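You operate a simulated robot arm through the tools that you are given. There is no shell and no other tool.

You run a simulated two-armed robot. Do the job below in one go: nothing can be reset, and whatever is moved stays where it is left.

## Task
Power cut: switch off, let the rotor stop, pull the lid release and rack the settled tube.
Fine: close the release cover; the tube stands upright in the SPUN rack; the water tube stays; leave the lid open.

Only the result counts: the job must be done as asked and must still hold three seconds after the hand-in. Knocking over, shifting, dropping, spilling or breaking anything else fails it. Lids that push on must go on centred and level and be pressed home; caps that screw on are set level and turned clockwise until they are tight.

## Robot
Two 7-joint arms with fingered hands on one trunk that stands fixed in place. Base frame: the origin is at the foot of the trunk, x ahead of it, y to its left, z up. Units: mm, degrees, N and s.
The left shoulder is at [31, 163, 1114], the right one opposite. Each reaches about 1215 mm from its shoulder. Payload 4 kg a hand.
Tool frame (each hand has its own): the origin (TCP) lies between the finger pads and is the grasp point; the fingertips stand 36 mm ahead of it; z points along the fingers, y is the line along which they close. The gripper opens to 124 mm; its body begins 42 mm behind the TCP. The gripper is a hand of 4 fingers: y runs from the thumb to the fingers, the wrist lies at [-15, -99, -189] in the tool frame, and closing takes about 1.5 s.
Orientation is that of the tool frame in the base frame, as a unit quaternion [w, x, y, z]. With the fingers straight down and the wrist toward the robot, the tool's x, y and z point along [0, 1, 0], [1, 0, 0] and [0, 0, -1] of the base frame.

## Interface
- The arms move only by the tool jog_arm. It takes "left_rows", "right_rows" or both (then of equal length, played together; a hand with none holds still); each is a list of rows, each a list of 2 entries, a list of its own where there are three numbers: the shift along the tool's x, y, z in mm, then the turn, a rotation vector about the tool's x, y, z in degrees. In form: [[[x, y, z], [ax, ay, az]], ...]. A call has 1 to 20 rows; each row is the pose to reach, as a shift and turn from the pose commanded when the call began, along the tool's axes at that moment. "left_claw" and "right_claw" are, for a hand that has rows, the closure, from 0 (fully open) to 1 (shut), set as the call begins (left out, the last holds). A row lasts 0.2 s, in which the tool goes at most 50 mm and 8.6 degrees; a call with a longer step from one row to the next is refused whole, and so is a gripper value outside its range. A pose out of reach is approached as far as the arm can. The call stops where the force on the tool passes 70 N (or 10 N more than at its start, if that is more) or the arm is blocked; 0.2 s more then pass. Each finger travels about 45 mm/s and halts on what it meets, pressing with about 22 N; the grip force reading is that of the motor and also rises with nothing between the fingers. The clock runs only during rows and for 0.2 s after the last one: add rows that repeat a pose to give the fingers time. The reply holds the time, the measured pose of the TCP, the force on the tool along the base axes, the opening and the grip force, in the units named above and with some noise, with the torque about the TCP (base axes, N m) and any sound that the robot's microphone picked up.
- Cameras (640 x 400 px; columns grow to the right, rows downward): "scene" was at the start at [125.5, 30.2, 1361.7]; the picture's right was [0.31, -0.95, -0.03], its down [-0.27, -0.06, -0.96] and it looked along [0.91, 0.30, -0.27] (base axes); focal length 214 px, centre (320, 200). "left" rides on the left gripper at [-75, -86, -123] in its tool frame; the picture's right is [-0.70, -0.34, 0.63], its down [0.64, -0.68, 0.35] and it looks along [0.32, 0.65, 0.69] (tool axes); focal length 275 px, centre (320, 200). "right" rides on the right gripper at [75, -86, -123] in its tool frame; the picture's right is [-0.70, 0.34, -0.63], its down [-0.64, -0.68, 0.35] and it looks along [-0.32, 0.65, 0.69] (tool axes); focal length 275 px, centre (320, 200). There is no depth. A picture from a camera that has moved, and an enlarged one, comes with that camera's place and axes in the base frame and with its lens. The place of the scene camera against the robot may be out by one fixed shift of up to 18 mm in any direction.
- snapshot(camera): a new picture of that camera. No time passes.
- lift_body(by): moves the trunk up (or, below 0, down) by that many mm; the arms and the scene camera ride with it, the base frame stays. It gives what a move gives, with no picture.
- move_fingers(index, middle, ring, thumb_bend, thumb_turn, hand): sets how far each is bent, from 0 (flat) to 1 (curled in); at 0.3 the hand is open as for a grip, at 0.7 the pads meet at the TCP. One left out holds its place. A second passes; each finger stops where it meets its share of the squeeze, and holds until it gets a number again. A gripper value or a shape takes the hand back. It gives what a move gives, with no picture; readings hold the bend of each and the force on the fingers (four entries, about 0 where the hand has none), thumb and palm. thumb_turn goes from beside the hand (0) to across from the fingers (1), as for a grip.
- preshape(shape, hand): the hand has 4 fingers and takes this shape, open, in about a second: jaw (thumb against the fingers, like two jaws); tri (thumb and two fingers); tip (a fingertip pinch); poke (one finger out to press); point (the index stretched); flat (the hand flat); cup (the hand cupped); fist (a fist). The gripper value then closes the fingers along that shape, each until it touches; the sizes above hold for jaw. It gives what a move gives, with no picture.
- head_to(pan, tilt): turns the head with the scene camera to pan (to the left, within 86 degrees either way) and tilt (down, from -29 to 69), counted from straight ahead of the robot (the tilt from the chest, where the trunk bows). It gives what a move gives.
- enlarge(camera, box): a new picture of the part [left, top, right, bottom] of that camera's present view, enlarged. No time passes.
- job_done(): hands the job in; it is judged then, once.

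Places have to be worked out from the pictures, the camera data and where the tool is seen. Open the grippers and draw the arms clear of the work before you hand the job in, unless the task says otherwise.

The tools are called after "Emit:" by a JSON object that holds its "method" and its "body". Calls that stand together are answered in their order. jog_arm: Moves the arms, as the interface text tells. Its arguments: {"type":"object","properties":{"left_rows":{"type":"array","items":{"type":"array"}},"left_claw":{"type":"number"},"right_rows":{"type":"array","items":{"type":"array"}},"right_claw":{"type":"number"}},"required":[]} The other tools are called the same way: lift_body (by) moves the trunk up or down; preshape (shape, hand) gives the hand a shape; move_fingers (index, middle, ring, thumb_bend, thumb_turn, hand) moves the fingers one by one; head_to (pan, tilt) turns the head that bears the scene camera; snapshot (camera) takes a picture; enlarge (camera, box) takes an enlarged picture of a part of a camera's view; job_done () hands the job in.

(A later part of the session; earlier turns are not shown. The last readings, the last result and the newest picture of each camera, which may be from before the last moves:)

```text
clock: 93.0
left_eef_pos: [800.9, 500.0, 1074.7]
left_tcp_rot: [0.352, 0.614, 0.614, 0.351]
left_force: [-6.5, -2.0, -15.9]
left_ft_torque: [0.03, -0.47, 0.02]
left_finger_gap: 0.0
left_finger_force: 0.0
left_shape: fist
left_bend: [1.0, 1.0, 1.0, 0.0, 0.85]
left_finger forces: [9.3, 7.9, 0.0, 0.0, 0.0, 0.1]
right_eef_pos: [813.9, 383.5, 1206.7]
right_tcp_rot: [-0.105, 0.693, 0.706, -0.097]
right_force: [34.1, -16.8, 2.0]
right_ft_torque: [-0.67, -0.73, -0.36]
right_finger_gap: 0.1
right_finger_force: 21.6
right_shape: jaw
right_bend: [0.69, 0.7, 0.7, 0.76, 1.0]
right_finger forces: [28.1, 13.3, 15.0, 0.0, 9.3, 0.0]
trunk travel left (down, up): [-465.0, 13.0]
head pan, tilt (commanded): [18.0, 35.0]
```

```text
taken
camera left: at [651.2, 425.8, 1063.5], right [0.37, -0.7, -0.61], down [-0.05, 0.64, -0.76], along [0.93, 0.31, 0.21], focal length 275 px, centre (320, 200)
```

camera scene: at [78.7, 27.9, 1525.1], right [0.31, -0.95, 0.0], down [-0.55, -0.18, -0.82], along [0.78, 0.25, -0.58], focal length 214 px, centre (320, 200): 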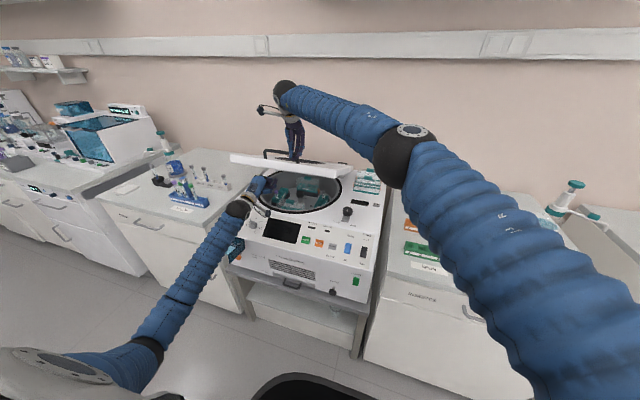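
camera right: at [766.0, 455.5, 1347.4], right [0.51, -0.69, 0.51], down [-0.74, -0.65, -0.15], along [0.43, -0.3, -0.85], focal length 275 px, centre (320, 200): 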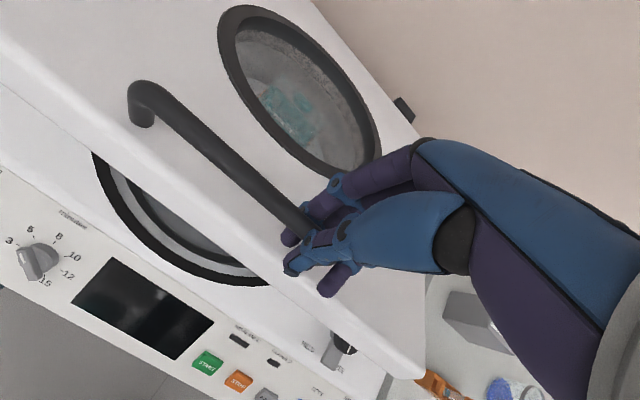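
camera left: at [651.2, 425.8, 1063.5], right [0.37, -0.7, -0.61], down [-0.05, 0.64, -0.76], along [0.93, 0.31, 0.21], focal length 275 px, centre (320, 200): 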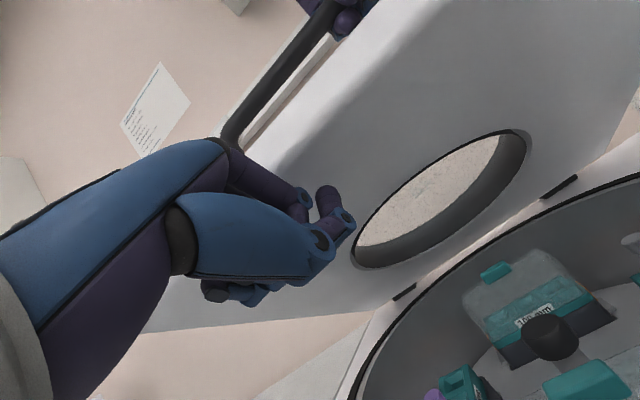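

The left fist now carries the lid. I open the right hand and draw it up and away from the handle.

Emit:
{"method": "jog_arm", "body": {"right_rows": [[[0, 0, 0], [0, 0, 0]], [[0, 0, 0], [0, 0, 0]], [[0, 0, 0], [0, 0, 0]], [[0, 0, 0], [0, 0, 0]], [[0, 0, 0], [0, 0, 0]], [[0, 0, 0], [0, 0, 0]], [[0, 0, 0], [0, 0, 0]], [[0, -10, -35], [0, 0, 0]], [[0, -20, -75], [0, 0, 0]]], "right_claw": 0}}

Emit:
{"method": "snapshot", "body": {"camera": "right"}}

Emit:
{"method": "snapshot", "body": {"camera": "left"}}

```text
clock: 95.0
left_eef_pos: [796.7, 500.6, 1080.6]
left_tcp_rot: [0.355, 0.613, 0.612, 0.353]
left_force: [-0.1, 0.0, -0.3]
left_ft_torque: [-0.01, -0.06, 0.02]
left_finger_gap: 0.1
left_finger_force: 0.1
left_shape: fist
left_bend: [1.0, 1.0, 1.0, 0.0, 0.85]
left_finger forces: [0.0, 0.4, 0.0, 0.1, 0.0, 0.1]
right_eef_pos: [816.9, 369.0, 1270.0]
right_tcp_rot: [-0.103, 0.692, 0.708, -0.097]
right_force: [-0.4, 0.4, 0.0]
right_ft_torque: [-0.01, -0.05, 0.01]
right_finger_gap: 123.9
right_finger_force: 0.0
right_shape: jaw
right_bend: [0.3, 0.3, 0.3, 0.3, 0.98]
right_finger forces: [0.1, 0.1, 0.0, 0.0, 0.0, 0.1]
right hand out of reach, approached as far as the arm can: row 8, 9
trunk travel left (down, up): [-465.0, 13.0]
head pan, tilt (commanded): [18.0, 35.0]
```

```text
taken
camera right: at [768.8, 440.9, 1413.1], right [0.51, -0.69, 0.51], down [-0.74, -0.66, -0.15], along [0.43, -0.3, -0.85], focal length 275 px, centre (320, 200)
```

right: 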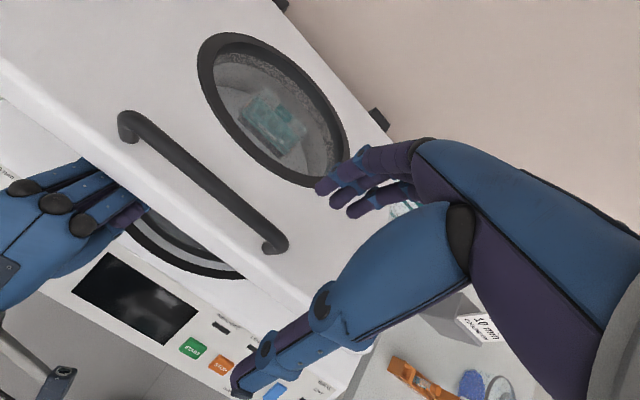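

```text
taken
camera left: at [647.3, 426.7, 1067.8], right [0.38, -0.7, -0.61], down [-0.04, 0.64, -0.76], along [0.92, 0.31, 0.22], focal length 275 px, centre (320, 200)
```

left: 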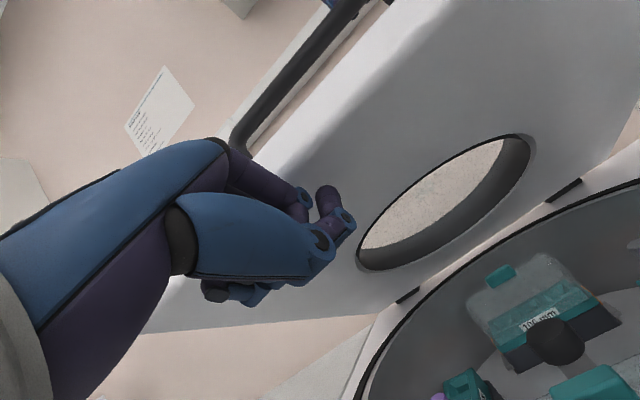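

The left hand feels no load: the lid stays up by itself. I move the right hand clear to the right, and then push the lid further open with the left fist.

Emit:
{"method": "jog_arm", "body": {"right_rows": [[[-45, -15, 0], [-2, 0, 0]], [[-90, -35, 3], [-5, 0, 0]], [[-135, -58, 7], [-8, 0, 0]], [[-178, -80, 11], [-11, 0, 0]], [[-220, -103, 16], [-14, 0, 0]], [[-262, -126, 20], [-17, 0, 0]], [[-300, -149, 24], [-17, 0, 0]]]}}

Emit:
{"method": "snapshot", "body": {"camera": "scene"}}

```text
refused: row 3 steps farther than a row can; nothing moved
```

```text
taken
camera scene: at [73.2, 28.4, 1525.5], right [0.31, -0.95, 0.0], down [-0.55, -0.18, -0.82], along [0.78, 0.25, -0.57], focal length 214 px, centre (320, 200)
```

scene: 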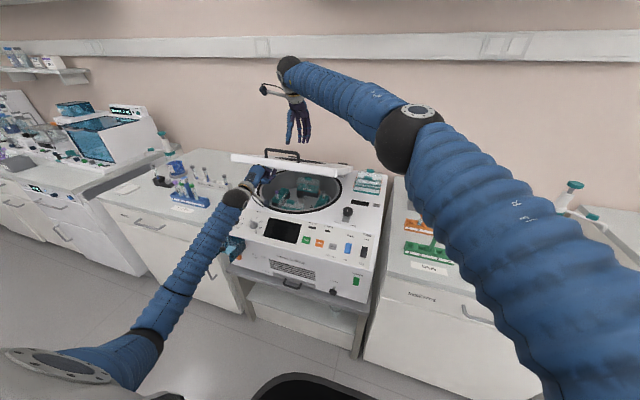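

I repeat that with shorter steps.

Emit:
{"method": "jog_arm", "body": {"right_rows": [[[-38, -15, 0], [-2, 0, 0]], [[-76, -33, 3], [-4, 0, 0]], [[-114, -52, 6], [-6, 0, 0]], [[-152, -71, 9], [-8, 0, 0]], [[-190, -91, 13], [-10, 0, 0]], [[-228, -111, 17], [-13, 0, 0]], [[-266, -130, 20], [-15, 0, 0]], [[-300, -149, 24], [-17, 0, 0]]]}}

Emit:
{"method": "snapshot", "body": {"camera": "scene"}}

```text
clock: 96.8
left_eef_pos: [796.2, 498.9, 1079.9]
left_tcp_rot: [0.354, 0.613, 0.612, 0.353]
left_force: [-1.7, 0.5, -1.1]
left_ft_torque: [0.0, -0.08, 0.02]
left_finger_gap: 0.1
left_finger_force: 0.0
left_shape: fist
left_bend: [1.0, 1.0, 1.0, 0.0, 0.85]
left_finger forces: [0.5, 1.2, 0.0, 0.0, 0.1, 0.1]
right_eef_pos: [674.4, 64.0, 1285.3]
right_tcp_rot: [0.0, 0.7, 0.714, 0.009]
right_force: [-1.6, 0.3, -0.3]
right_ft_torque: [0.0, 0.01, 0.01]
right_finger_gap: 124.1
right_finger_force: 0.0
right_shape: jaw
right_bend: [0.3, 0.3, 0.3, 0.3, 0.98]
right_finger forces: [0.0, 0.1, 0.0, 0.1, 0.0, 0.0]
trunk travel left (down, up): [-465.0, 13.0]
head pan, tilt (commanded): [18.0, 35.0]
```

```text
taken
camera scene: at [73.5, 26.8, 1525.5], right [0.31, -0.95, 0.0], down [-0.55, -0.18, -0.82], along [0.78, 0.25, -0.57], focal length 214 px, centre (320, 200)
```

scene: 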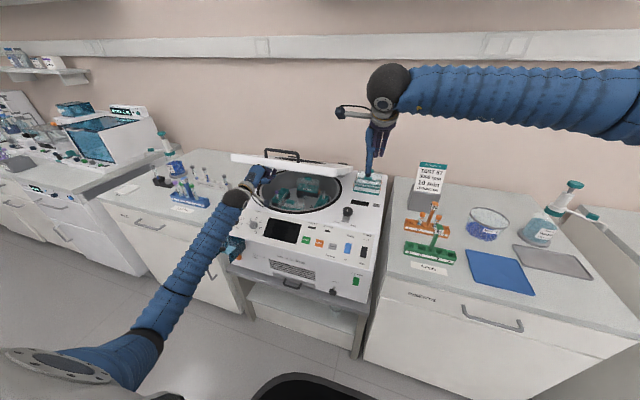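

The right arm is clear and the lid stays at about 22°. I push it up with the left fist along the hinge arc, to about 45° first.

Emit:
{"method": "jog_arm", "body": {"left_rows": [[[0, 32.5, -3.7], [0, 0, 0]], [[-5, 73.2, -5.3], [0, 0, 0]], [[-15, 113.4, -3.6], [0, 0, 0]], [[-25, 153.3, 1.5], [0, 0, 0]], [[-40, 192.7, 10.3], [0, 0, 0]]]}}

Emit:
{"method": "snapshot", "body": {"camera": "scene"}}

Emit:
{"method": "snapshot", "body": {"camera": "left"}}

```text
clock: 98.0
left_eef_pos: [904.3, 459.5, 1241.5]
left_tcp_rot: [0.354, 0.613, 0.612, 0.352]
left_force: [-0.2, -0.1, 1.1]
left_ft_torque: [0.0, 0.03, 0.01]
left_finger_gap: 0.0
left_finger_force: 0.1
left_shape: fist
left_bend: [1.0, 1.0, 1.0, 0.0, 0.85]
left_finger forces: [0.0, 0.0, 0.0, 0.0, 0.0, 0.0]
right_eef_pos: [676.6, 64.4, 1284.1]
right_tcp_rot: [-0.001, 0.701, 0.714, 0.008]
right_force: [0.6, 0.2, 0.4]
right_ft_torque: [-0.01, -0.01, 0.0]
right_finger_gap: 124.0
right_finger_force: 0.0
right_shape: jaw
right_bend: [0.3, 0.3, 0.3, 0.3, 0.98]
right_finger forces: [0.0, 0.0, 0.0, 0.1, 0.0, 0.0]
trunk travel left (down, up): [-465.0, 13.0]
head pan, tilt (commanded): [18.0, 35.0]
```

```text
taken
camera scene: at [75.2, 27.5, 1525.4], right [0.31, -0.95, 0.0], down [-0.55, -0.18, -0.82], along [0.78, 0.25, -0.57], focal length 214 px, centre (320, 200)
```

scene: 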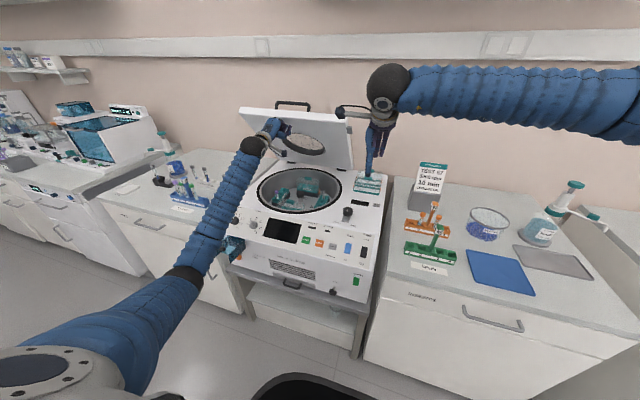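

```text
taken
camera left: at [753.9, 386.2, 1229.2], right [0.38, -0.7, -0.61], down [-0.04, 0.64, -0.76], along [0.92, 0.31, 0.22], focal length 275 px, centre (320, 200)
```

left: 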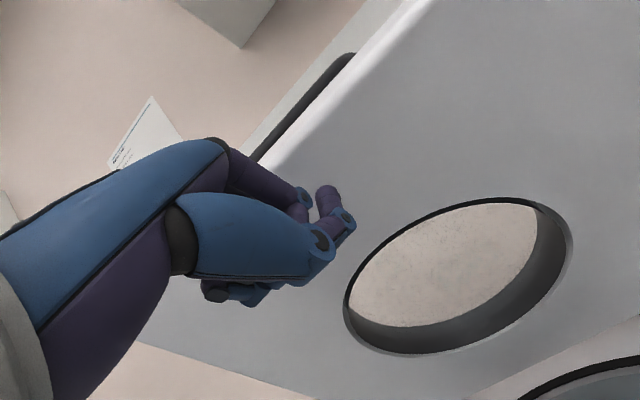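

The lid follows with almost no load. I carry on pushing toward 70°.

Emit:
{"method": "jog_arm", "body": {"left_rows": [[[-15, 38.5, 12.1], [0, 0, 0]], [[-30, 75.6, 27.6], [0, 0, 0]], [[-45, 111.3, 46.2], [0, 0, 0]], [[-58, 145.3, 67.8], [0, 0, 0]], [[-70, 177.3, 92.5], [0, 0, 0]]]}}

Emit:
{"method": "snapshot", "body": {"camera": "scene"}}

Emit:
{"method": "snapshot", "body": {"camera": "left"}}

```text
clock: 99.2
left_eef_pos: [1067.0, 390.1, 1351.9]
left_tcp_rot: [0.355, 0.612, 0.612, 0.354]
left_force: [-26.3, 2.6, -9.6]
left_ft_torque: [0.1, -0.25, -0.41]
left_finger_gap: 0.0
left_finger_force: 0.1
left_shape: fist
left_bend: [1.0, 1.0, 1.0, 0.0, 0.86]
left_finger forces: [0.0, 0.0, 0.1, 0.1, 27.5, 0.1]
right_eef_pos: [672.0, 65.3, 1287.2]
right_tcp_rot: [0.001, 0.7, 0.714, 0.008]
right_force: [-0.6, -0.1, 1.3]
right_ft_torque: [0.01, -0.02, 0.0]
right_finger_gap: 123.8
right_finger_force: 0.1
right_shape: jaw
right_bend: [0.3, 0.3, 0.3, 0.3, 0.98]
right_finger forces: [0.0, 0.1, 0.0, 0.0, 0.0, 0.0]
trunk travel left (down, up): [-465.0, 13.0]
head pan, tilt (commanded): [18.0, 35.0]
```

```text
taken
camera scene: at [69.2, 29.0, 1525.5], right [0.31, -0.95, 0.0], down [-0.54, -0.18, -0.82], along [0.78, 0.25, -0.57], focal length 214 px, centre (320, 200)
```

scene: 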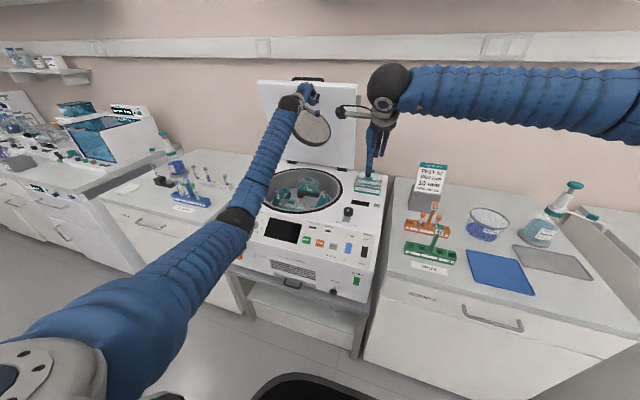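

```text
taken
camera left: at [918.2, 316.1, 1339.0], right [0.38, -0.7, -0.61], down [-0.04, 0.64, -0.76], along [0.92, 0.31, 0.22], focal length 275 px, centre (320, 200)
```

left: 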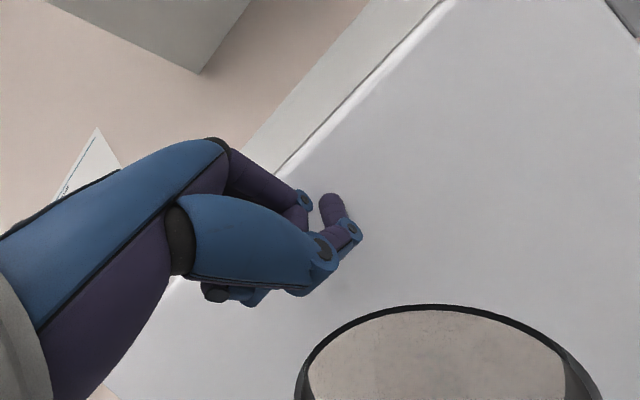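

The lid stands at roughly 70–75° with about 26 N on the thumb, probably near its stop. I ease the left hand back and check that it stays.

Emit:
{"method": "jog_arm", "body": {"left_rows": [[[0, -10, -20], [0, 0, 0]], [[0, -25, -50], [0, 0, 0]], [[0, -45, -90], [0, 0, 0]], [[0, -65, -130], [0, 0, 0]], [[0, -65, -130], [0, 0, 0]], [[0, -65, -130], [0, 0, 0]], [[0, -65, -130], [0, 0, 0]]]}}

Emit:
{"method": "snapshot", "body": {"camera": "scene"}}

Emit:
{"method": "snapshot", "body": {"camera": "right"}}

```text
clock: 100.8
left_eef_pos: [926.1, 390.3, 1357.2]
left_tcp_rot: [0.354, 0.613, 0.612, 0.352]
left_force: [0.4, 0.0, 0.2]
left_ft_torque: [0.0, 0.01, 0.03]
left_finger_gap: 0.1
left_finger_force: 0.1
left_shape: fist
left_bend: [1.0, 1.0, 1.0, 0.0, 0.86]
left_finger forces: [0.0, 0.0, 0.0, 0.0, 0.0, 0.0]
right_eef_pos: [676.1, 65.2, 1285.3]
right_tcp_rot: [0.001, 0.701, 0.713, 0.008]
right_force: [0.1, -0.5, -0.6]
right_ft_torque: [0.0, -0.02, 0.0]
right_finger_gap: 124.1
right_finger_force: 0.1
right_shape: jaw
right_bend: [0.3, 0.3, 0.3, 0.3, 0.98]
right_finger forces: [0.0, 0.1, 0.1, 0.0, 0.0, 0.0]
trunk travel left (down, up): [-465.0, 13.0]
head pan, tilt (commanded): [18.0, 35.0]
```

```text
taken
camera scene: at [73.9, 28.5, 1525.4], right [0.31, -0.95, 0.0], down [-0.55, -0.18, -0.82], along [0.78, 0.25, -0.57], focal length 214 px, centre (320, 200)
```

scene: 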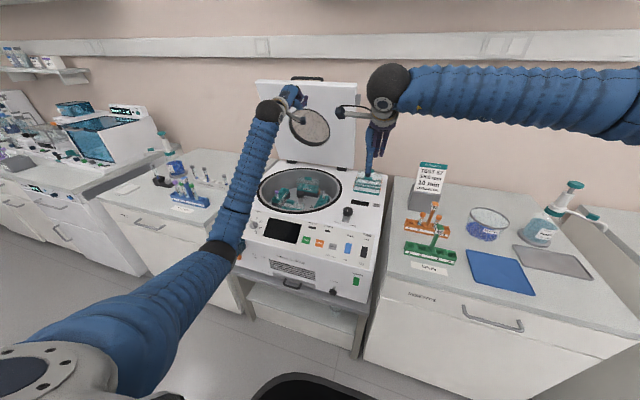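

```text
taken
camera right: at [587.1, 136.9, 1407.6], right [0.34, -0.7, 0.63], down [-0.67, -0.65, -0.36], along [0.66, -0.3, -0.69], focal length 275 px, centre (320, 200)
```

right: 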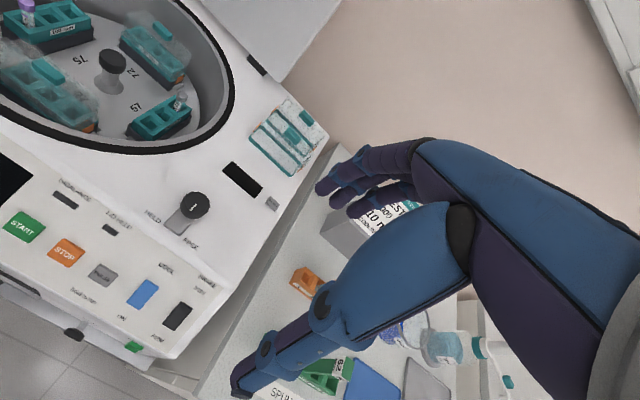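

The lid stays open on its own, and the rotor shows two open buckets with tubes and two covered ones. Now I bring the left hand back to the release cover to close it.

Emit:
{"method": "jog_arm", "body": {"left_rows": [[[15, -42, -15], [0, 0, 0]], [[31, -84, -30], [0, 0, 0]], [[46, -126, -46], [0, 0, 0]], [[62, -167, -61], [0, 0, 0]], [[77, -209, -76], [0, 0, 0]], [[93, -250, -92], [0, 0, 0]], [[108, -291, -107], [0, 0, 0]], [[124, -333, -122], [0, 0, 0]], [[139, -374, -137], [0, 0, 0]], [[155, -416, -153], [0, 0, 0]], [[170, -457, -168], [3, 0, 0]], [[186, -499, -183], [7, 0, 0]], [[201, -540, -198], [11, 0, 0]], [[217, -582, -213], [15, 0, 0]], [[217, -582, -213], [15, 0, 0]]]}}

Emit:
{"method": "preshape", "body": {"shape": "jaw", "hand": "left"}}

Emit:
{"method": "jog_arm", "body": {"left_rows": [[[0, 0, 0], [0, 0, 0]], [[0, 0, 0], [0, 0, 0]], [[0, 0, 0], [0, 0, 0]], [[0, 0, 0], [0, 0, 0]], [[0, 0, 0], [0, 0, 0]], [[0, 0, 0], [0, 0, 0]], [[0, 0, 0], [0, 0, 0]]], "left_claw": 1}}

Emit:
{"method": "snapshot", "body": {"camera": "scene"}}

Emit:
{"method": "snapshot", "body": {"camera": "left"}}

```text
clock: 104.0
left_eef_pos: [449.9, 609.5, 960.0]
left_tcp_rot: [0.271, 0.654, 0.653, 0.269]
left_force: [0.1, 0.3, 0.1]
left_ft_torque: [0.03, 0.0, -0.04]
left_finger_gap: 0.0
left_finger_force: 0.1
left_shape: fist
left_bend: [1.0, 1.0, 1.0, 0.0, 0.86]
left_finger forces: [0.1, 0.0, 0.0, 0.0, 0.0, 0.0]
right_eef_pos: [675.8, 65.5, 1286.0]
right_tcp_rot: [-0.001, 0.701, 0.713, 0.008]
right_force: [0.4, 0.4, -0.7]
right_ft_torque: [0.01, -0.02, -0.02]
right_finger_gap: 124.3
right_finger_force: 0.1
right_shape: jaw
right_bend: [0.3, 0.3, 0.3, 0.3, 0.98]
right_finger forces: [0.0, 0.0, 0.1, 0.1, 0.1, 0.1]
trunk travel left (down, up): [-465.0, 13.0]
head pan, tilt (commanded): [18.0, 35.0]
```

```text
clock: 104.9
left_eef_pos: [450.8, 609.1, 959.5]
left_tcp_rot: [0.271, 0.654, 0.653, 0.269]
left_force: [0.7, 1.2, 0.1]
left_ft_torque: [-0.01, 0.02, 0.01]
left_finger_gap: 123.6
left_finger_force: 0.0
left_shape: jaw
left_bend: [0.3, 0.3, 0.3, 0.3, 0.97]
left_finger forces: [0.0, 0.1, 0.1, 0.1, 0.0, 0.0]
right_eef_pos: [675.6, 63.9, 1285.5]
right_tcp_rot: [0.001, 0.701, 0.713, 0.007]
right_force: [-0.1, 0.5, -1.0]
right_ft_torque: [0.03, 0.01, 0.0]
right_finger_gap: 123.9
right_finger_force: 0.1
right_shape: jaw
right_bend: [0.3, 0.3, 0.3, 0.3, 0.98]
right_finger forces: [0.1, 0.0, 0.1, 0.0, 0.0, 0.0]
trunk travel left (down, up): [-465.0, 13.0]
head pan, tilt (commanded): [18.0, 35.0]
```

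```text
clock: 106.5
left_eef_pos: [450.7, 610.0, 959.0]
left_tcp_rot: [0.272, 0.654, 0.653, 0.27]
left_force: [1.1, 0.4, 0.0]
left_ft_torque: [0.01, -0.03, 0.01]
left_finger_gap: 0.0
left_finger_force: 0.0
left_shape: jaw
left_bend: [0.7, 0.7, 0.7, 0.7, 1.0]
left_finger forces: [0.0, 0.0, 0.1, 0.0, 0.0, 0.0]
right_eef_pos: [676.4, 64.8, 1284.9]
right_tcp_rot: [0.001, 0.7, 0.714, 0.008]
right_force: [0.5, 0.4, -0.6]
right_ft_torque: [-0.05, -0.02, 0.02]
right_finger_gap: 123.8
right_finger_force: 0.1
right_shape: jaw
right_bend: [0.3, 0.3, 0.3, 0.3, 0.98]
right_finger forces: [0.0, 0.1, 0.1, 0.0, 0.1, 0.1]
trunk travel left (down, up): [-465.0, 13.0]
head pan, tilt (commanded): [18.0, 35.0]
```

```text
taken
camera scene: at [74.1, 28.6, 1525.4], right [0.31, -0.95, 0.0], down [-0.55, -0.18, -0.82], along [0.78, 0.25, -0.57], focal length 214 px, centre (320, 200)
```

scene: 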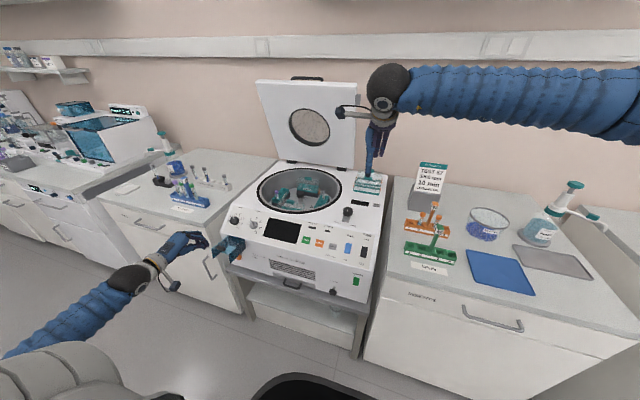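

```text
taken
camera left: at [302.6, 535.1, 987.0], right [0.21, -0.7, -0.69], down [-0.24, 0.64, -0.73], along [0.95, 0.31, -0.03], focal length 275 px, centre (320, 200)
```

left: 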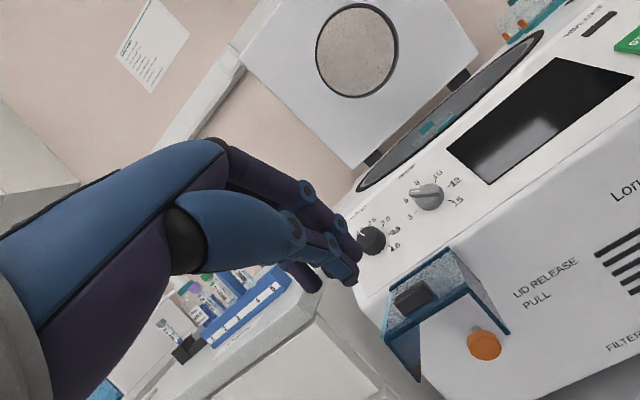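

The cover lies open, its former front panel facing up. I bring the closed left fingertips just above that panel.

Emit:
{"method": "jog_arm", "body": {"left_rows": [[[0, 2, 43], [0, 0, 0]], [[-2, 3.5, 87], [0, 0, 0]], [[-2, -6, 97], [0, 0, 0]], [[-2, -17, 107], [0, 0, 0]]]}}

Emit:
{"method": "snapshot", "body": {"camera": "left"}}

Emit:
{"method": "enlarge", "body": {"camera": "scene", "box": [170, 215, 290, 305]}}

```text
clock: 107.5
left_eef_pos: [514.6, 606.1, 870.7]
left_tcp_rot: [0.272, 0.654, 0.652, 0.27]
left_force: [0.0, 0.0, 0.9]
left_ft_torque: [-0.04, 0.01, -0.01]
left_finger_gap: 0.1
left_finger_force: 22.0
left_shape: jaw
left_bend: [0.7, 0.7, 0.7, 0.71, 1.0]
left_finger forces: [0.0, 0.0, 0.0, 0.1, 0.0, 0.0]
right_eef_pos: [675.7, 65.7, 1284.9]
right_tcp_rot: [-0.001, 0.701, 0.713, 0.007]
right_force: [-0.5, -0.5, -0.4]
right_ft_torque: [0.01, -0.04, -0.03]
right_finger_gap: 124.0
right_finger_force: 0.0
right_shape: jaw
right_bend: [0.3, 0.3, 0.3, 0.3, 0.98]
right_finger forces: [0.1, 0.0, 0.0, 0.0, 0.1, 0.1]
trunk travel left (down, up): [-465.0, 13.0]
head pan, tilt (commanded): [18.0, 35.0]
```

```text
taken
camera left: at [367.4, 532.9, 898.2], right [0.21, -0.7, -0.69], down [-0.24, 0.64, -0.73], along [0.95, 0.31, -0.03], focal length 275 px, centre (320, 200)
```

left: 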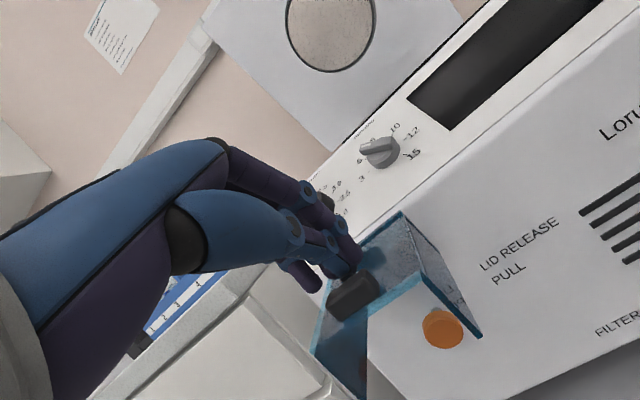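

```text
4.44 times, centred on (230, 260) of scene
camera zoom: at [74.8, 29.0, 1525.3], right [0.31, -0.95, 0.0], down [-0.55, -0.18, -0.82], along [0.78, 0.25, -0.57], focal length 953 px, centre (720, -67)
```

zoom: 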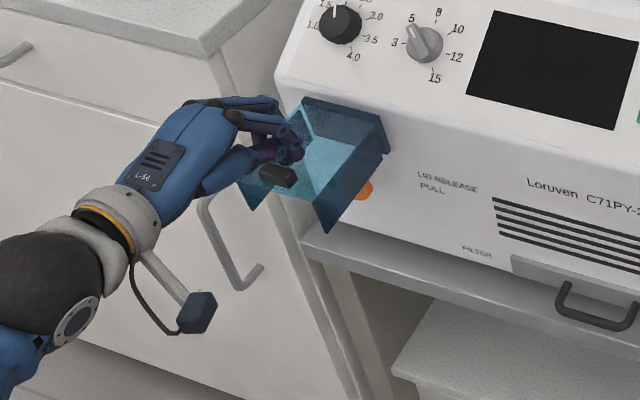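

The fingertips sit just over the panel near its tab. I press down and follow the closing arc in small steps.

Emit:
{"method": "jog_arm", "body": {"left_rows": [[[0, -14, 8], [0, 0, 0]], [[0, -28, 14], [0, 0, 0]], [[0, -41, 20], [0, 0, 0]], [[0, -55, 34], [0, 0, 0]], [[0, -69, 50], [0, 0, 0]]]}}

Emit:
{"method": "snapshot", "body": {"camera": "left"}}

Emit:
{"method": "enlarge", "body": {"camera": "scene", "box": [170, 215, 290, 305]}}

```text
clock: 108.7
left_eef_pos: [500.0, 605.9, 787.4]
left_tcp_rot: [0.272, 0.654, 0.653, 0.27]
left_force: [0.6, 0.1, 0.3]
left_ft_torque: [0.01, 0.01, 0.02]
left_finger_gap: 0.0
left_finger_force: 21.7
left_shape: jaw
left_bend: [0.7, 0.7, 0.7, 0.71, 1.0]
left_finger forces: [0.0, 0.0, 0.0, 0.0, 0.1, 0.0]
right_eef_pos: [676.7, 65.6, 1285.3]
right_tcp_rot: [0.0, 0.701, 0.713, 0.008]
right_force: [0.6, -0.2, -0.2]
right_ft_torque: [0.01, -0.03, 0.0]
right_finger_gap: 124.0
right_finger_force: 0.1
right_shape: jaw
right_bend: [0.3, 0.3, 0.3, 0.3, 0.98]
right_finger forces: [0.0, 0.0, 0.0, 0.0, 0.0, 0.0]
trunk travel left (down, up): [-465.0, 13.0]
head pan, tilt (commanded): [18.0, 35.0]
```

```text
taken
camera left: at [353.3, 532.5, 814.4], right [0.21, -0.7, -0.69], down [-0.24, 0.64, -0.73], along [0.95, 0.31, -0.03], focal length 275 px, centre (320, 200)
```

left: 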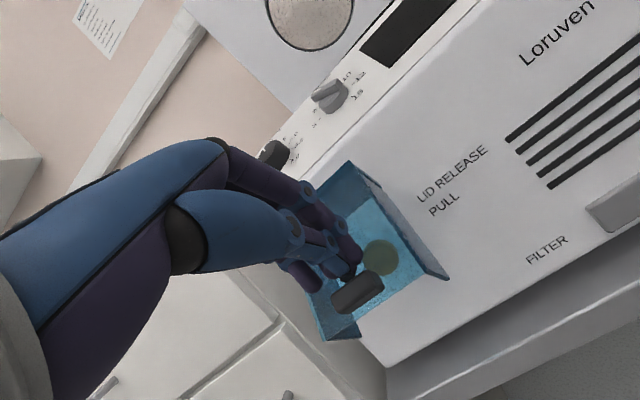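

```text
4.44 times, centred on (230, 260) of scene
camera zoom: at [74.2, 28.7, 1525.4], right [0.31, -0.95, 0.0], down [-0.55, -0.18, -0.82], along [0.78, 0.25, -0.57], focal length 953 px, centre (720, -67)
```

zoom: 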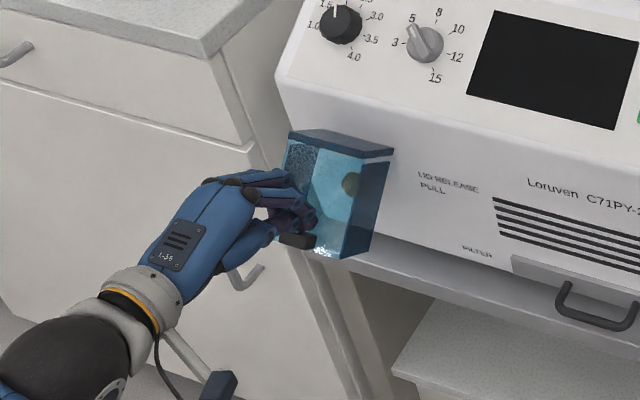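

The cover is half closed. I follow on down and forward until it seats.

Emit:
{"method": "jog_arm", "body": {"left_rows": [[[0, -6, 20], [0, 0, 0]], [[0, -11, 40], [0, 0, 0]], [[0, -10, 57], [0, 0, 0]], [[0, -7, 70], [0, 0, 0]]]}}

Emit:
{"method": "snapshot", "body": {"camera": "left"}}

Emit:
{"method": "enlarge", "body": {"camera": "scene", "box": [170, 215, 290, 305]}}

```text
clock: 109.7
left_eef_pos: [544.7, 605.4, 733.6]
left_tcp_rot: [0.271, 0.654, 0.652, 0.27]
left_force: [-15.2, 2.8, 4.0]
left_ft_torque: [0.04, -0.13, 0.21]
left_finger_gap: 0.1
left_finger_force: 22.0
left_shape: jaw
left_bend: [0.7, 0.7, 0.7, 0.71, 1.0]
left_finger forces: [0.0, 15.2, 0.0, 0.0, 0.0, 0.0]
right_eef_pos: [674.3, 65.9, 1286.7]
right_tcp_rot: [0.0, 0.701, 0.713, 0.008]
right_force: [-0.7, -0.8, 0.6]
right_ft_torque: [0.01, 0.01, 0.04]
right_finger_gap: 124.1
right_finger_force: 0.0
right_shape: jaw
right_bend: [0.3, 0.3, 0.3, 0.3, 0.98]
right_finger forces: [0.0, 0.1, 0.0, 0.0, 0.0, 0.0]
trunk travel left (down, up): [-465.0, 13.0]
head pan, tilt (commanded): [18.0, 35.0]
```

```text
taken
camera left: at [397.1, 531.8, 760.5], right [0.21, -0.7, -0.69], down [-0.24, 0.64, -0.73], along [0.95, 0.31, -0.03], focal length 275 px, centre (320, 200)
```

left: 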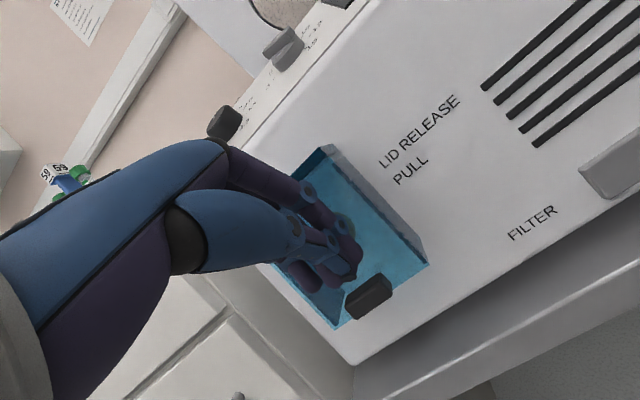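

```text
4.44 times, centred on (230, 260) of scene
camera zoom: at [72.0, 28.5, 1525.6], right [0.31, -0.95, 0.0], down [-0.54, -0.18, -0.82], along [0.78, 0.25, -0.57], focal length 953 px, centre (720, -67)
```

zoom: 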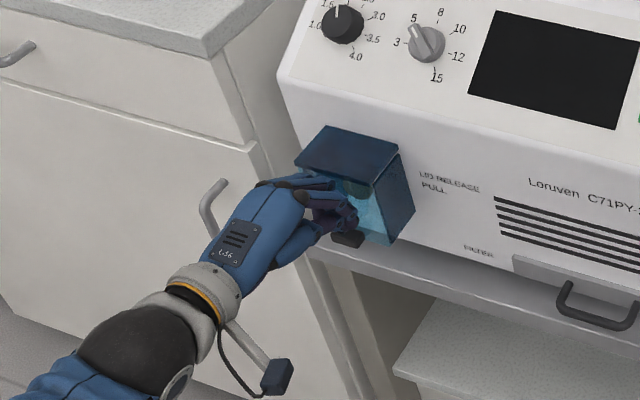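

The cover is seated with 15 N against it. I draw the left hand back and check the cover stays shut.

Emit:
{"method": "jog_arm", "body": {"left_rows": [[[0, -25, -25], [0, 0, 0]], [[0, -50, -50], [0, 0, 0]], [[0, -80, -80], [0, 0, 0]], [[0, -80, -80], [0, 0, 0]]]}}

Emit:
{"method": "snapshot", "body": {"camera": "left"}}

Emit:
{"method": "enlarge", "body": {"camera": "scene", "box": [170, 200, 310, 305]}}

```text
clock: 110.7
left_eef_pos: [433.3, 606.6, 732.8]
left_tcp_rot: [0.272, 0.654, 0.653, 0.269]
left_force: [0.1, -0.7, 0.3]
left_ft_torque: [-0.02, 0.0, 0.05]
left_finger_gap: 0.1
left_finger_force: 22.0
left_shape: jaw
left_bend: [0.7, 0.7, 0.7, 0.71, 1.0]
left_finger forces: [0.0, 0.0, 0.0, 0.0, 0.0, 0.0]
right_eef_pos: [676.1, 66.1, 1284.1]
right_tcp_rot: [0.0, 0.701, 0.713, 0.007]
right_force: [-0.1, -0.1, 1.3]
right_ft_torque: [0.01, 0.02, 0.0]
right_finger_gap: 123.8
right_finger_force: 0.1
right_shape: jaw
right_bend: [0.3, 0.3, 0.3, 0.3, 0.98]
right_finger forces: [0.1, 0.1, 0.0, 0.0, 0.0, 0.0]
trunk travel left (down, up): [-465.0, 13.0]
head pan, tilt (commanded): [18.0, 35.0]
```

```text
taken
camera left: at [284.9, 532.4, 760.3], right [0.21, -0.7, -0.69], down [-0.24, 0.64, -0.73], along [0.95, 0.31, -0.03], focal length 275 px, centre (320, 200)
```

left: 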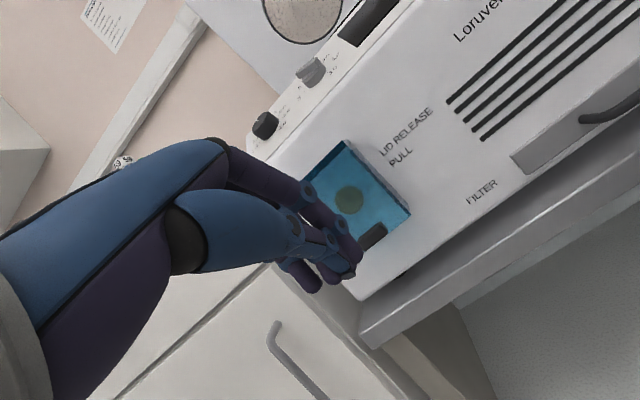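

```text
3.81 times, centred on (240, 252) of scene
camera zoom: at [74.8, 28.7, 1525.4], right [0.31, -0.95, 0.0], down [-0.55, -0.18, -0.82], along [0.78, 0.25, -0.57], focal length 817 px, centre (625, 0)
```

zoom: 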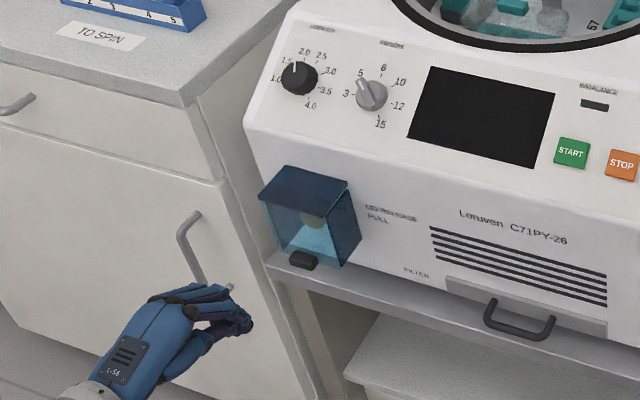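

The cover is closed and stays closed. Now I bring the left hand up over the front of the chamber to look at the tubes in the rotor.

Emit:
{"method": "jog_arm", "body": {"left_rows": [[[0, 31.8, -31.8], [0, 0, 0]], [[0, 63.6, -63.6], [0, 0, 0]], [[0, 95.4, -95.4], [0, 0, 0]], [[0, 127.3, -127.3], [0, 0, 0]], [[0, 159, -159], [0, 0, 0]], [[0, 191, -191], [0, 0, 0]], [[0, 222.7, -222.7], [0, 0, 0]], [[-19, 260, -211], [6.4, 0, 0]], [[-38, 298, -200], [12.8, 0, 0]], [[-57, 335.5, -188], [19.2, 0, 0]], [[-75, 373, -177], [25.6, 0, 0]], [[-94, 410.6, -165], [32, 0, 0]], [[-113, 448, -154], [38.4, 0, 0]], [[-132, 485.7, -142], [45, 0, 0]], [[-132, 485.7, -142], [45, 0, 0]]], "left_claw": 0}}

Emit:
{"method": "snapshot", "body": {"camera": "left"}}

Emit:
{"method": "snapshot", "body": {"camera": "right"}}

Emit:
{"method": "snapshot", "body": {"camera": "scene"}}

```text
clock: 114.1
left_eef_pos: [661.3, 472.6, 1119.6]
left_tcp_rot: [-0.031, 0.707, 0.706, -0.031]
left_force: [0.2, 0.3, 0.0]
left_ft_torque: [-0.04, 0.04, 0.02]
left_finger_gap: 123.9
left_finger_force: 0.1
left_shape: jaw
left_bend: [0.3, 0.3, 0.3, 0.3, 0.98]
left_finger forces: [0.1, 0.1, 0.0, 0.1, 0.0, 0.0]
right_eef_pos: [676.6, 65.7, 1284.9]
right_tcp_rot: [0.0, 0.701, 0.713, 0.008]
right_force: [1.2, -0.6, -0.2]
right_ft_torque: [0.03, -0.01, -0.02]
right_finger_gap: 124.0
right_finger_force: 0.1
right_shape: jaw
right_bend: [0.3, 0.3, 0.3, 0.3, 0.98]
right_finger forces: [0.0, 0.0, 0.0, 0.0, 0.0, 0.1]
trunk travel left (down, up): [-465.0, 13.0]
head pan, tilt (commanded): [18.0, 35.0]
stopped in row 15 (left hand): the arm was blocked; the commanded pose is now the measured one
```

```text
taken
camera left: at [586.2, 399.5, 1250.7], right [-0.39, -0.7, -0.6], down [-0.71, 0.65, -0.29], along [0.59, 0.31, -0.75], focal length 275 px, centre (320, 200)
```

left: 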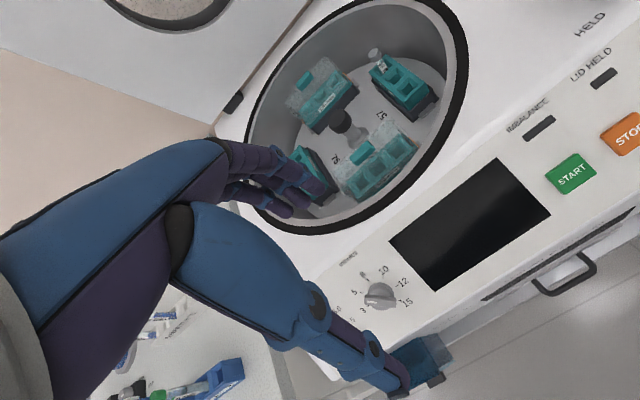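

```text
taken
camera right: at [587.4, 137.1, 1407.8], right [0.34, -0.7, 0.63], down [-0.67, -0.65, -0.36], along [0.66, -0.3, -0.69], focal length 275 px, centre (320, 200)
```

right: 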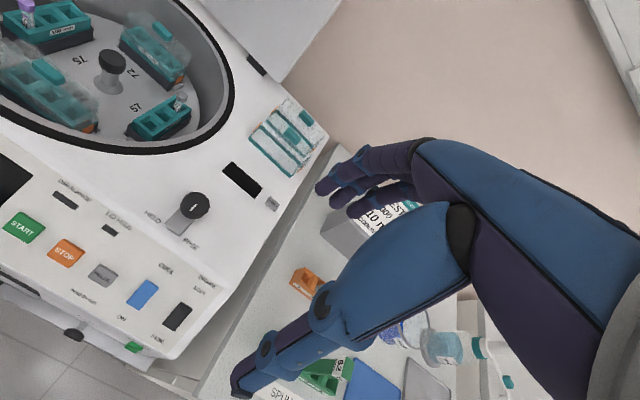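

```text
taken
camera scene: at [74.2, 28.9, 1525.4], right [0.31, -0.95, 0.0], down [-0.55, -0.18, -0.82], along [0.78, 0.25, -0.57], focal length 214 px, centre (320, 200)
```

scene: 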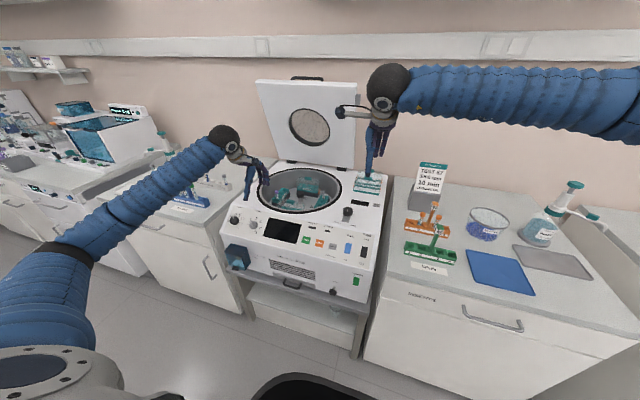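

The arm stopped slightly short but nothing registers force. The fingers hide the purple tube, so I shift the left hand left and up a bit.

Emit:
{"method": "jog_arm", "body": {"left_rows": [[[30, 0, -20], [0, 0, 0]], [[60, 0, -40], [0, 0, 0]], [[90, 0, -60], [0, 0, 0]]]}}

Emit:
{"method": "snapshot", "body": {"camera": "left"}}

Emit:
{"method": "enlarge", "body": {"camera": "left", "box": [270, 10, 510, 230]}}

```text
clock: 114.9
left_eef_pos: [666.8, 565.0, 1179.7]
left_tcp_rot: [-0.029, 0.708, 0.705, -0.03]
left_force: [0.1, -0.4, -0.4]
left_ft_torque: [0.03, 0.0, 0.04]
left_finger_gap: 123.8
left_finger_force: 0.0
left_shape: jaw
left_bend: [0.3, 0.3, 0.3, 0.3, 0.98]
left_finger forces: [0.1, 0.0, 0.0, 0.0, 0.0, 0.0]
right_eef_pos: [675.0, 65.6, 1285.5]
right_tcp_rot: [0.001, 0.701, 0.713, 0.008]
right_force: [0.0, -0.3, 0.5]
right_ft_torque: [0.0, 0.02, 0.01]
right_finger_gap: 123.8
right_finger_force: 0.2
right_shape: jaw
right_bend: [0.3, 0.3, 0.3, 0.3, 0.98]
right_finger forces: [0.0, 0.0, 0.1, 0.1, 0.1, 0.0]
trunk travel left (down, up): [-465.0, 13.0]
head pan, tilt (commanded): [18.0, 35.0]
```

```text
taken
camera left: at [592.0, 490.8, 1311.6], right [-0.39, -0.7, -0.6], down [-0.71, 0.65, -0.29], along [0.59, 0.31, -0.74], focal length 275 px, centre (320, 200)
```

left: 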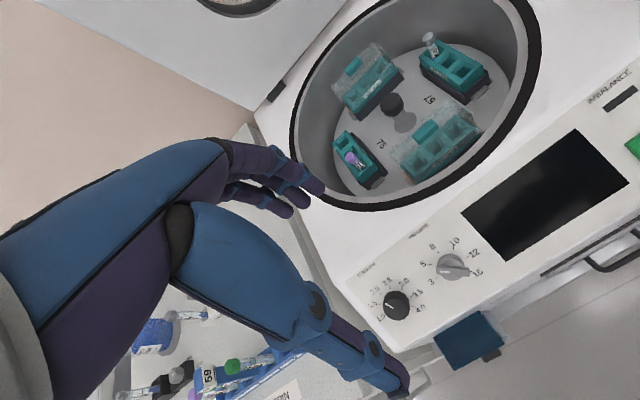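

```text
1.82 times, centred on (390, 120) of left
camera zoom: at [592.0, 490.8, 1311.6], right [-0.39, -0.7, -0.6], down [-0.71, 0.65, -0.29], along [0.59, 0.31, -0.74], focal length 500 px, centre (193, 346)
```

zoom: 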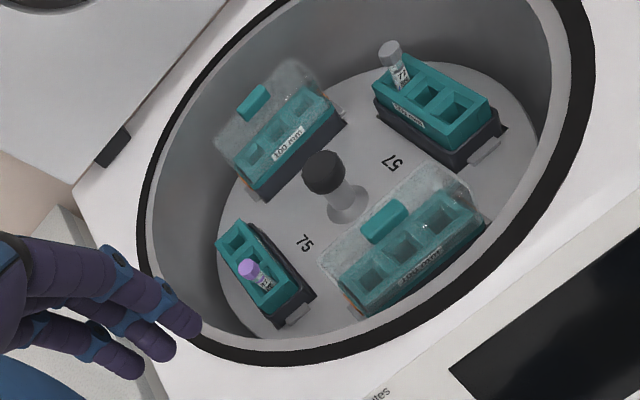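

The purple-capped tube (27) sits in the middle hole of the left bucket; the grey-capped water tube is in the far right bucket. I zoom with both hand cameras for exact positions.

Emit:
{"method": "enlarge", "body": {"camera": "left", "box": [320, 110, 400, 210]}}

Emit:
{"method": "enlarge", "body": {"camera": "right", "box": [0, 0, 120, 90]}}

Emit:
{"method": "enlarge", "body": {"camera": "scene", "box": [250, 160, 350, 220]}}

```text
4.00 times, centred on (360, 160) of left
camera zoom: at [592.0, 490.8, 1311.6], right [-0.39, -0.7, -0.6], down [-0.71, 0.65, -0.29], along [0.59, 0.31, -0.74], focal length 1101 px, centre (160, 360)
```

zoom: 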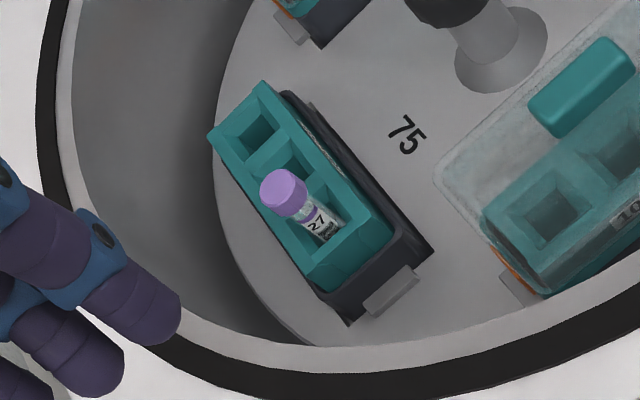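

```text
4.44 times, centred on (60, 45) of right
camera zoom: at [587.0, 137.1, 1407.8], right [0.34, -0.7, 0.63], down [-0.67, -0.65, -0.36], along [0.66, -0.3, -0.69], focal length 1224 px, centre (1476, 889)
```

zoom: 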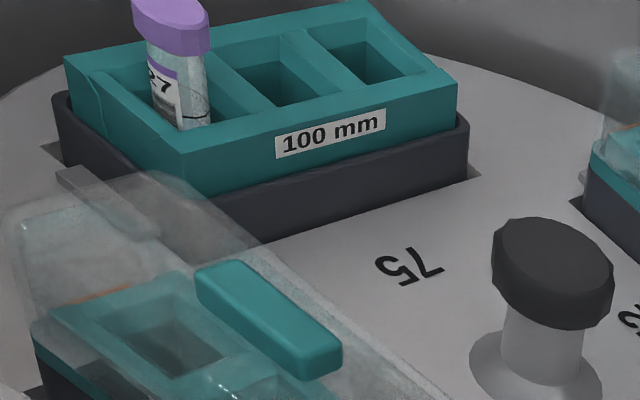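

```text
6.40 times, centred on (300, 190) of scene
camera zoom: at [73.9, 28.8, 1525.4], right [0.31, -0.95, 0.0], down [-0.55, -0.18, -0.82], along [0.78, 0.25, -0.57], focal length 1373 px, centre (448, 264)
```

zoom: 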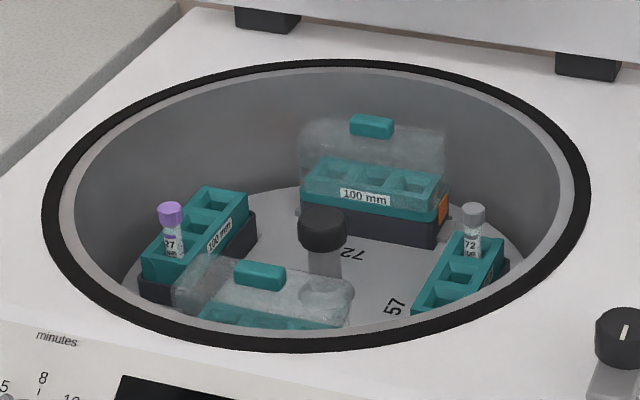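

The purple cap triangulates to about (950, 563, 890), below deck level and beyond the left arm's reach with the trunk this high. I draw the left hand back a bit, then lower the trunk.

Emit:
{"method": "jog_arm", "body": {"left_rows": [[[0, -35, -15], [0, 0, 0]], [[0, -70, -30], [0, 0, 0]], [[0, -100, -45], [0, 0, 0]], [[0, -100, -45], [-5, 0, 0]]]}}

Emit:
{"method": "lift_body", "body": {"by": -170}}

Emit:
{"method": "snapshot", "body": {"camera": "scene"}}

Emit:
{"method": "snapshot", "body": {"camera": "left"}}

Emit:
{"method": "snapshot", "body": {"camera": "right"}}

```text
clock: 115.9
left_eef_pos: [570.5, 564.4, 1234.6]
left_tcp_rot: [0.003, 0.708, 0.706, 0.001]
left_force: [0.8, 0.3, 0.6]
left_ft_torque: [0.0, 0.01, 0.05]
left_finger_gap: 124.0
left_finger_force: 0.1
left_shape: jaw
left_bend: [0.3, 0.3, 0.3, 0.3, 0.98]
left_finger forces: [0.0, 0.0, 0.0, 0.0, 0.0, 0.0]
right_eef_pos: [674.1, 63.5, 1286.4]
right_tcp_rot: [0.0, 0.701, 0.713, 0.008]
right_force: [-0.5, -0.2, -0.7]
right_ft_torque: [0.02, 0.04, 0.03]
right_finger_gap: 123.8
right_finger_force: 0.0
right_shape: jaw
right_bend: [0.3, 0.3, 0.3, 0.3, 0.98]
right_finger forces: [0.1, 0.0, 0.0, 0.0, 0.1, 0.1]
trunk travel left (down, up): [-465.0, 13.0]
head pan, tilt (commanded): [18.0, 35.0]
```

```text
clock: 117.8
left_eef_pos: [570.4, 564.3, 1065.1]
left_tcp_rot: [0.001, 0.709, 0.706, 0.001]
left_force: [-0.4, 0.7, -0.9]
left_ft_torque: [0.0, -0.03, -0.02]
left_finger_gap: 124.0
left_finger_force: 0.0
left_shape: jaw
left_bend: [0.3, 0.3, 0.3, 0.3, 0.98]
left_finger forces: [0.1, 0.0, 0.0, 0.0, 0.1, 0.0]
right_eef_pos: [674.9, 65.1, 1116.1]
right_tcp_rot: [0.001, 0.701, 0.713, 0.007]
right_force: [0.5, 0.2, -0.1]
right_ft_torque: [-0.01, 0.02, -0.04]
right_finger_gap: 124.1
right_finger_force: 0.1
right_shape: jaw
right_bend: [0.3, 0.3, 0.3, 0.3, 0.98]
right_finger forces: [0.0, 0.0, 0.1, 0.0, 0.0, 0.0]
trunk travel left (down, up): [-295.0, 183.0]
head pan, tilt (commanded): [18.0, 35.0]
```

```text
taken
camera scene: at [108.7, 28.5, 1345.2], right [0.31, -0.95, -0.03], down [-0.61, -0.18, -0.77], along [0.73, 0.25, -0.64], focal length 214 px, centre (320, 200)
```

scene: 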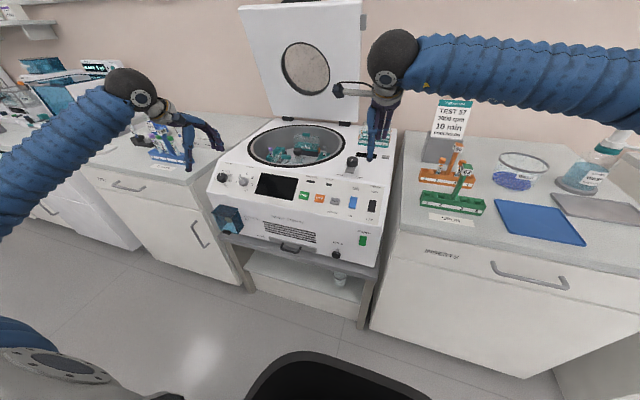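

```text
taken
camera left: at [484.1, 490.0, 1188.5], right [-0.34, -0.7, -0.63], down [-0.68, 0.65, -0.35], along [0.65, 0.31, -0.69], focal length 275 px, centre (320, 200)
```

left: 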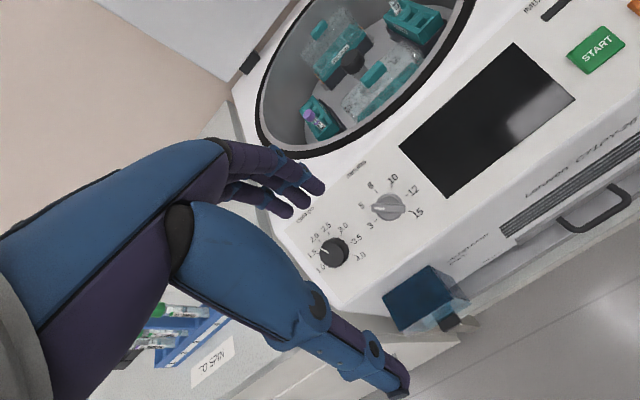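

```text
taken
camera right: at [586.8, 136.9, 1238.3], right [0.34, -0.7, 0.63], down [-0.67, -0.65, -0.36], along [0.66, -0.3, -0.69], focal length 275 px, centre (320, 200)
```

right: 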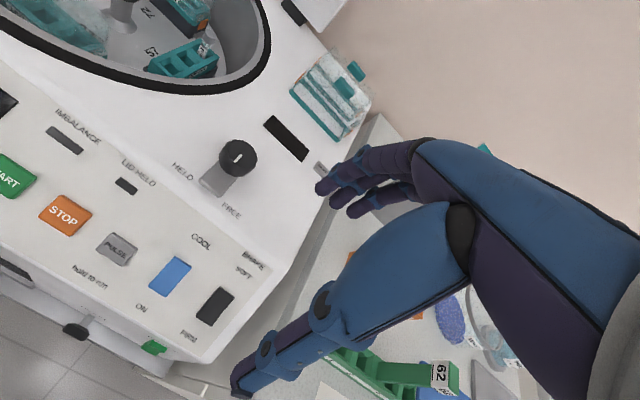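

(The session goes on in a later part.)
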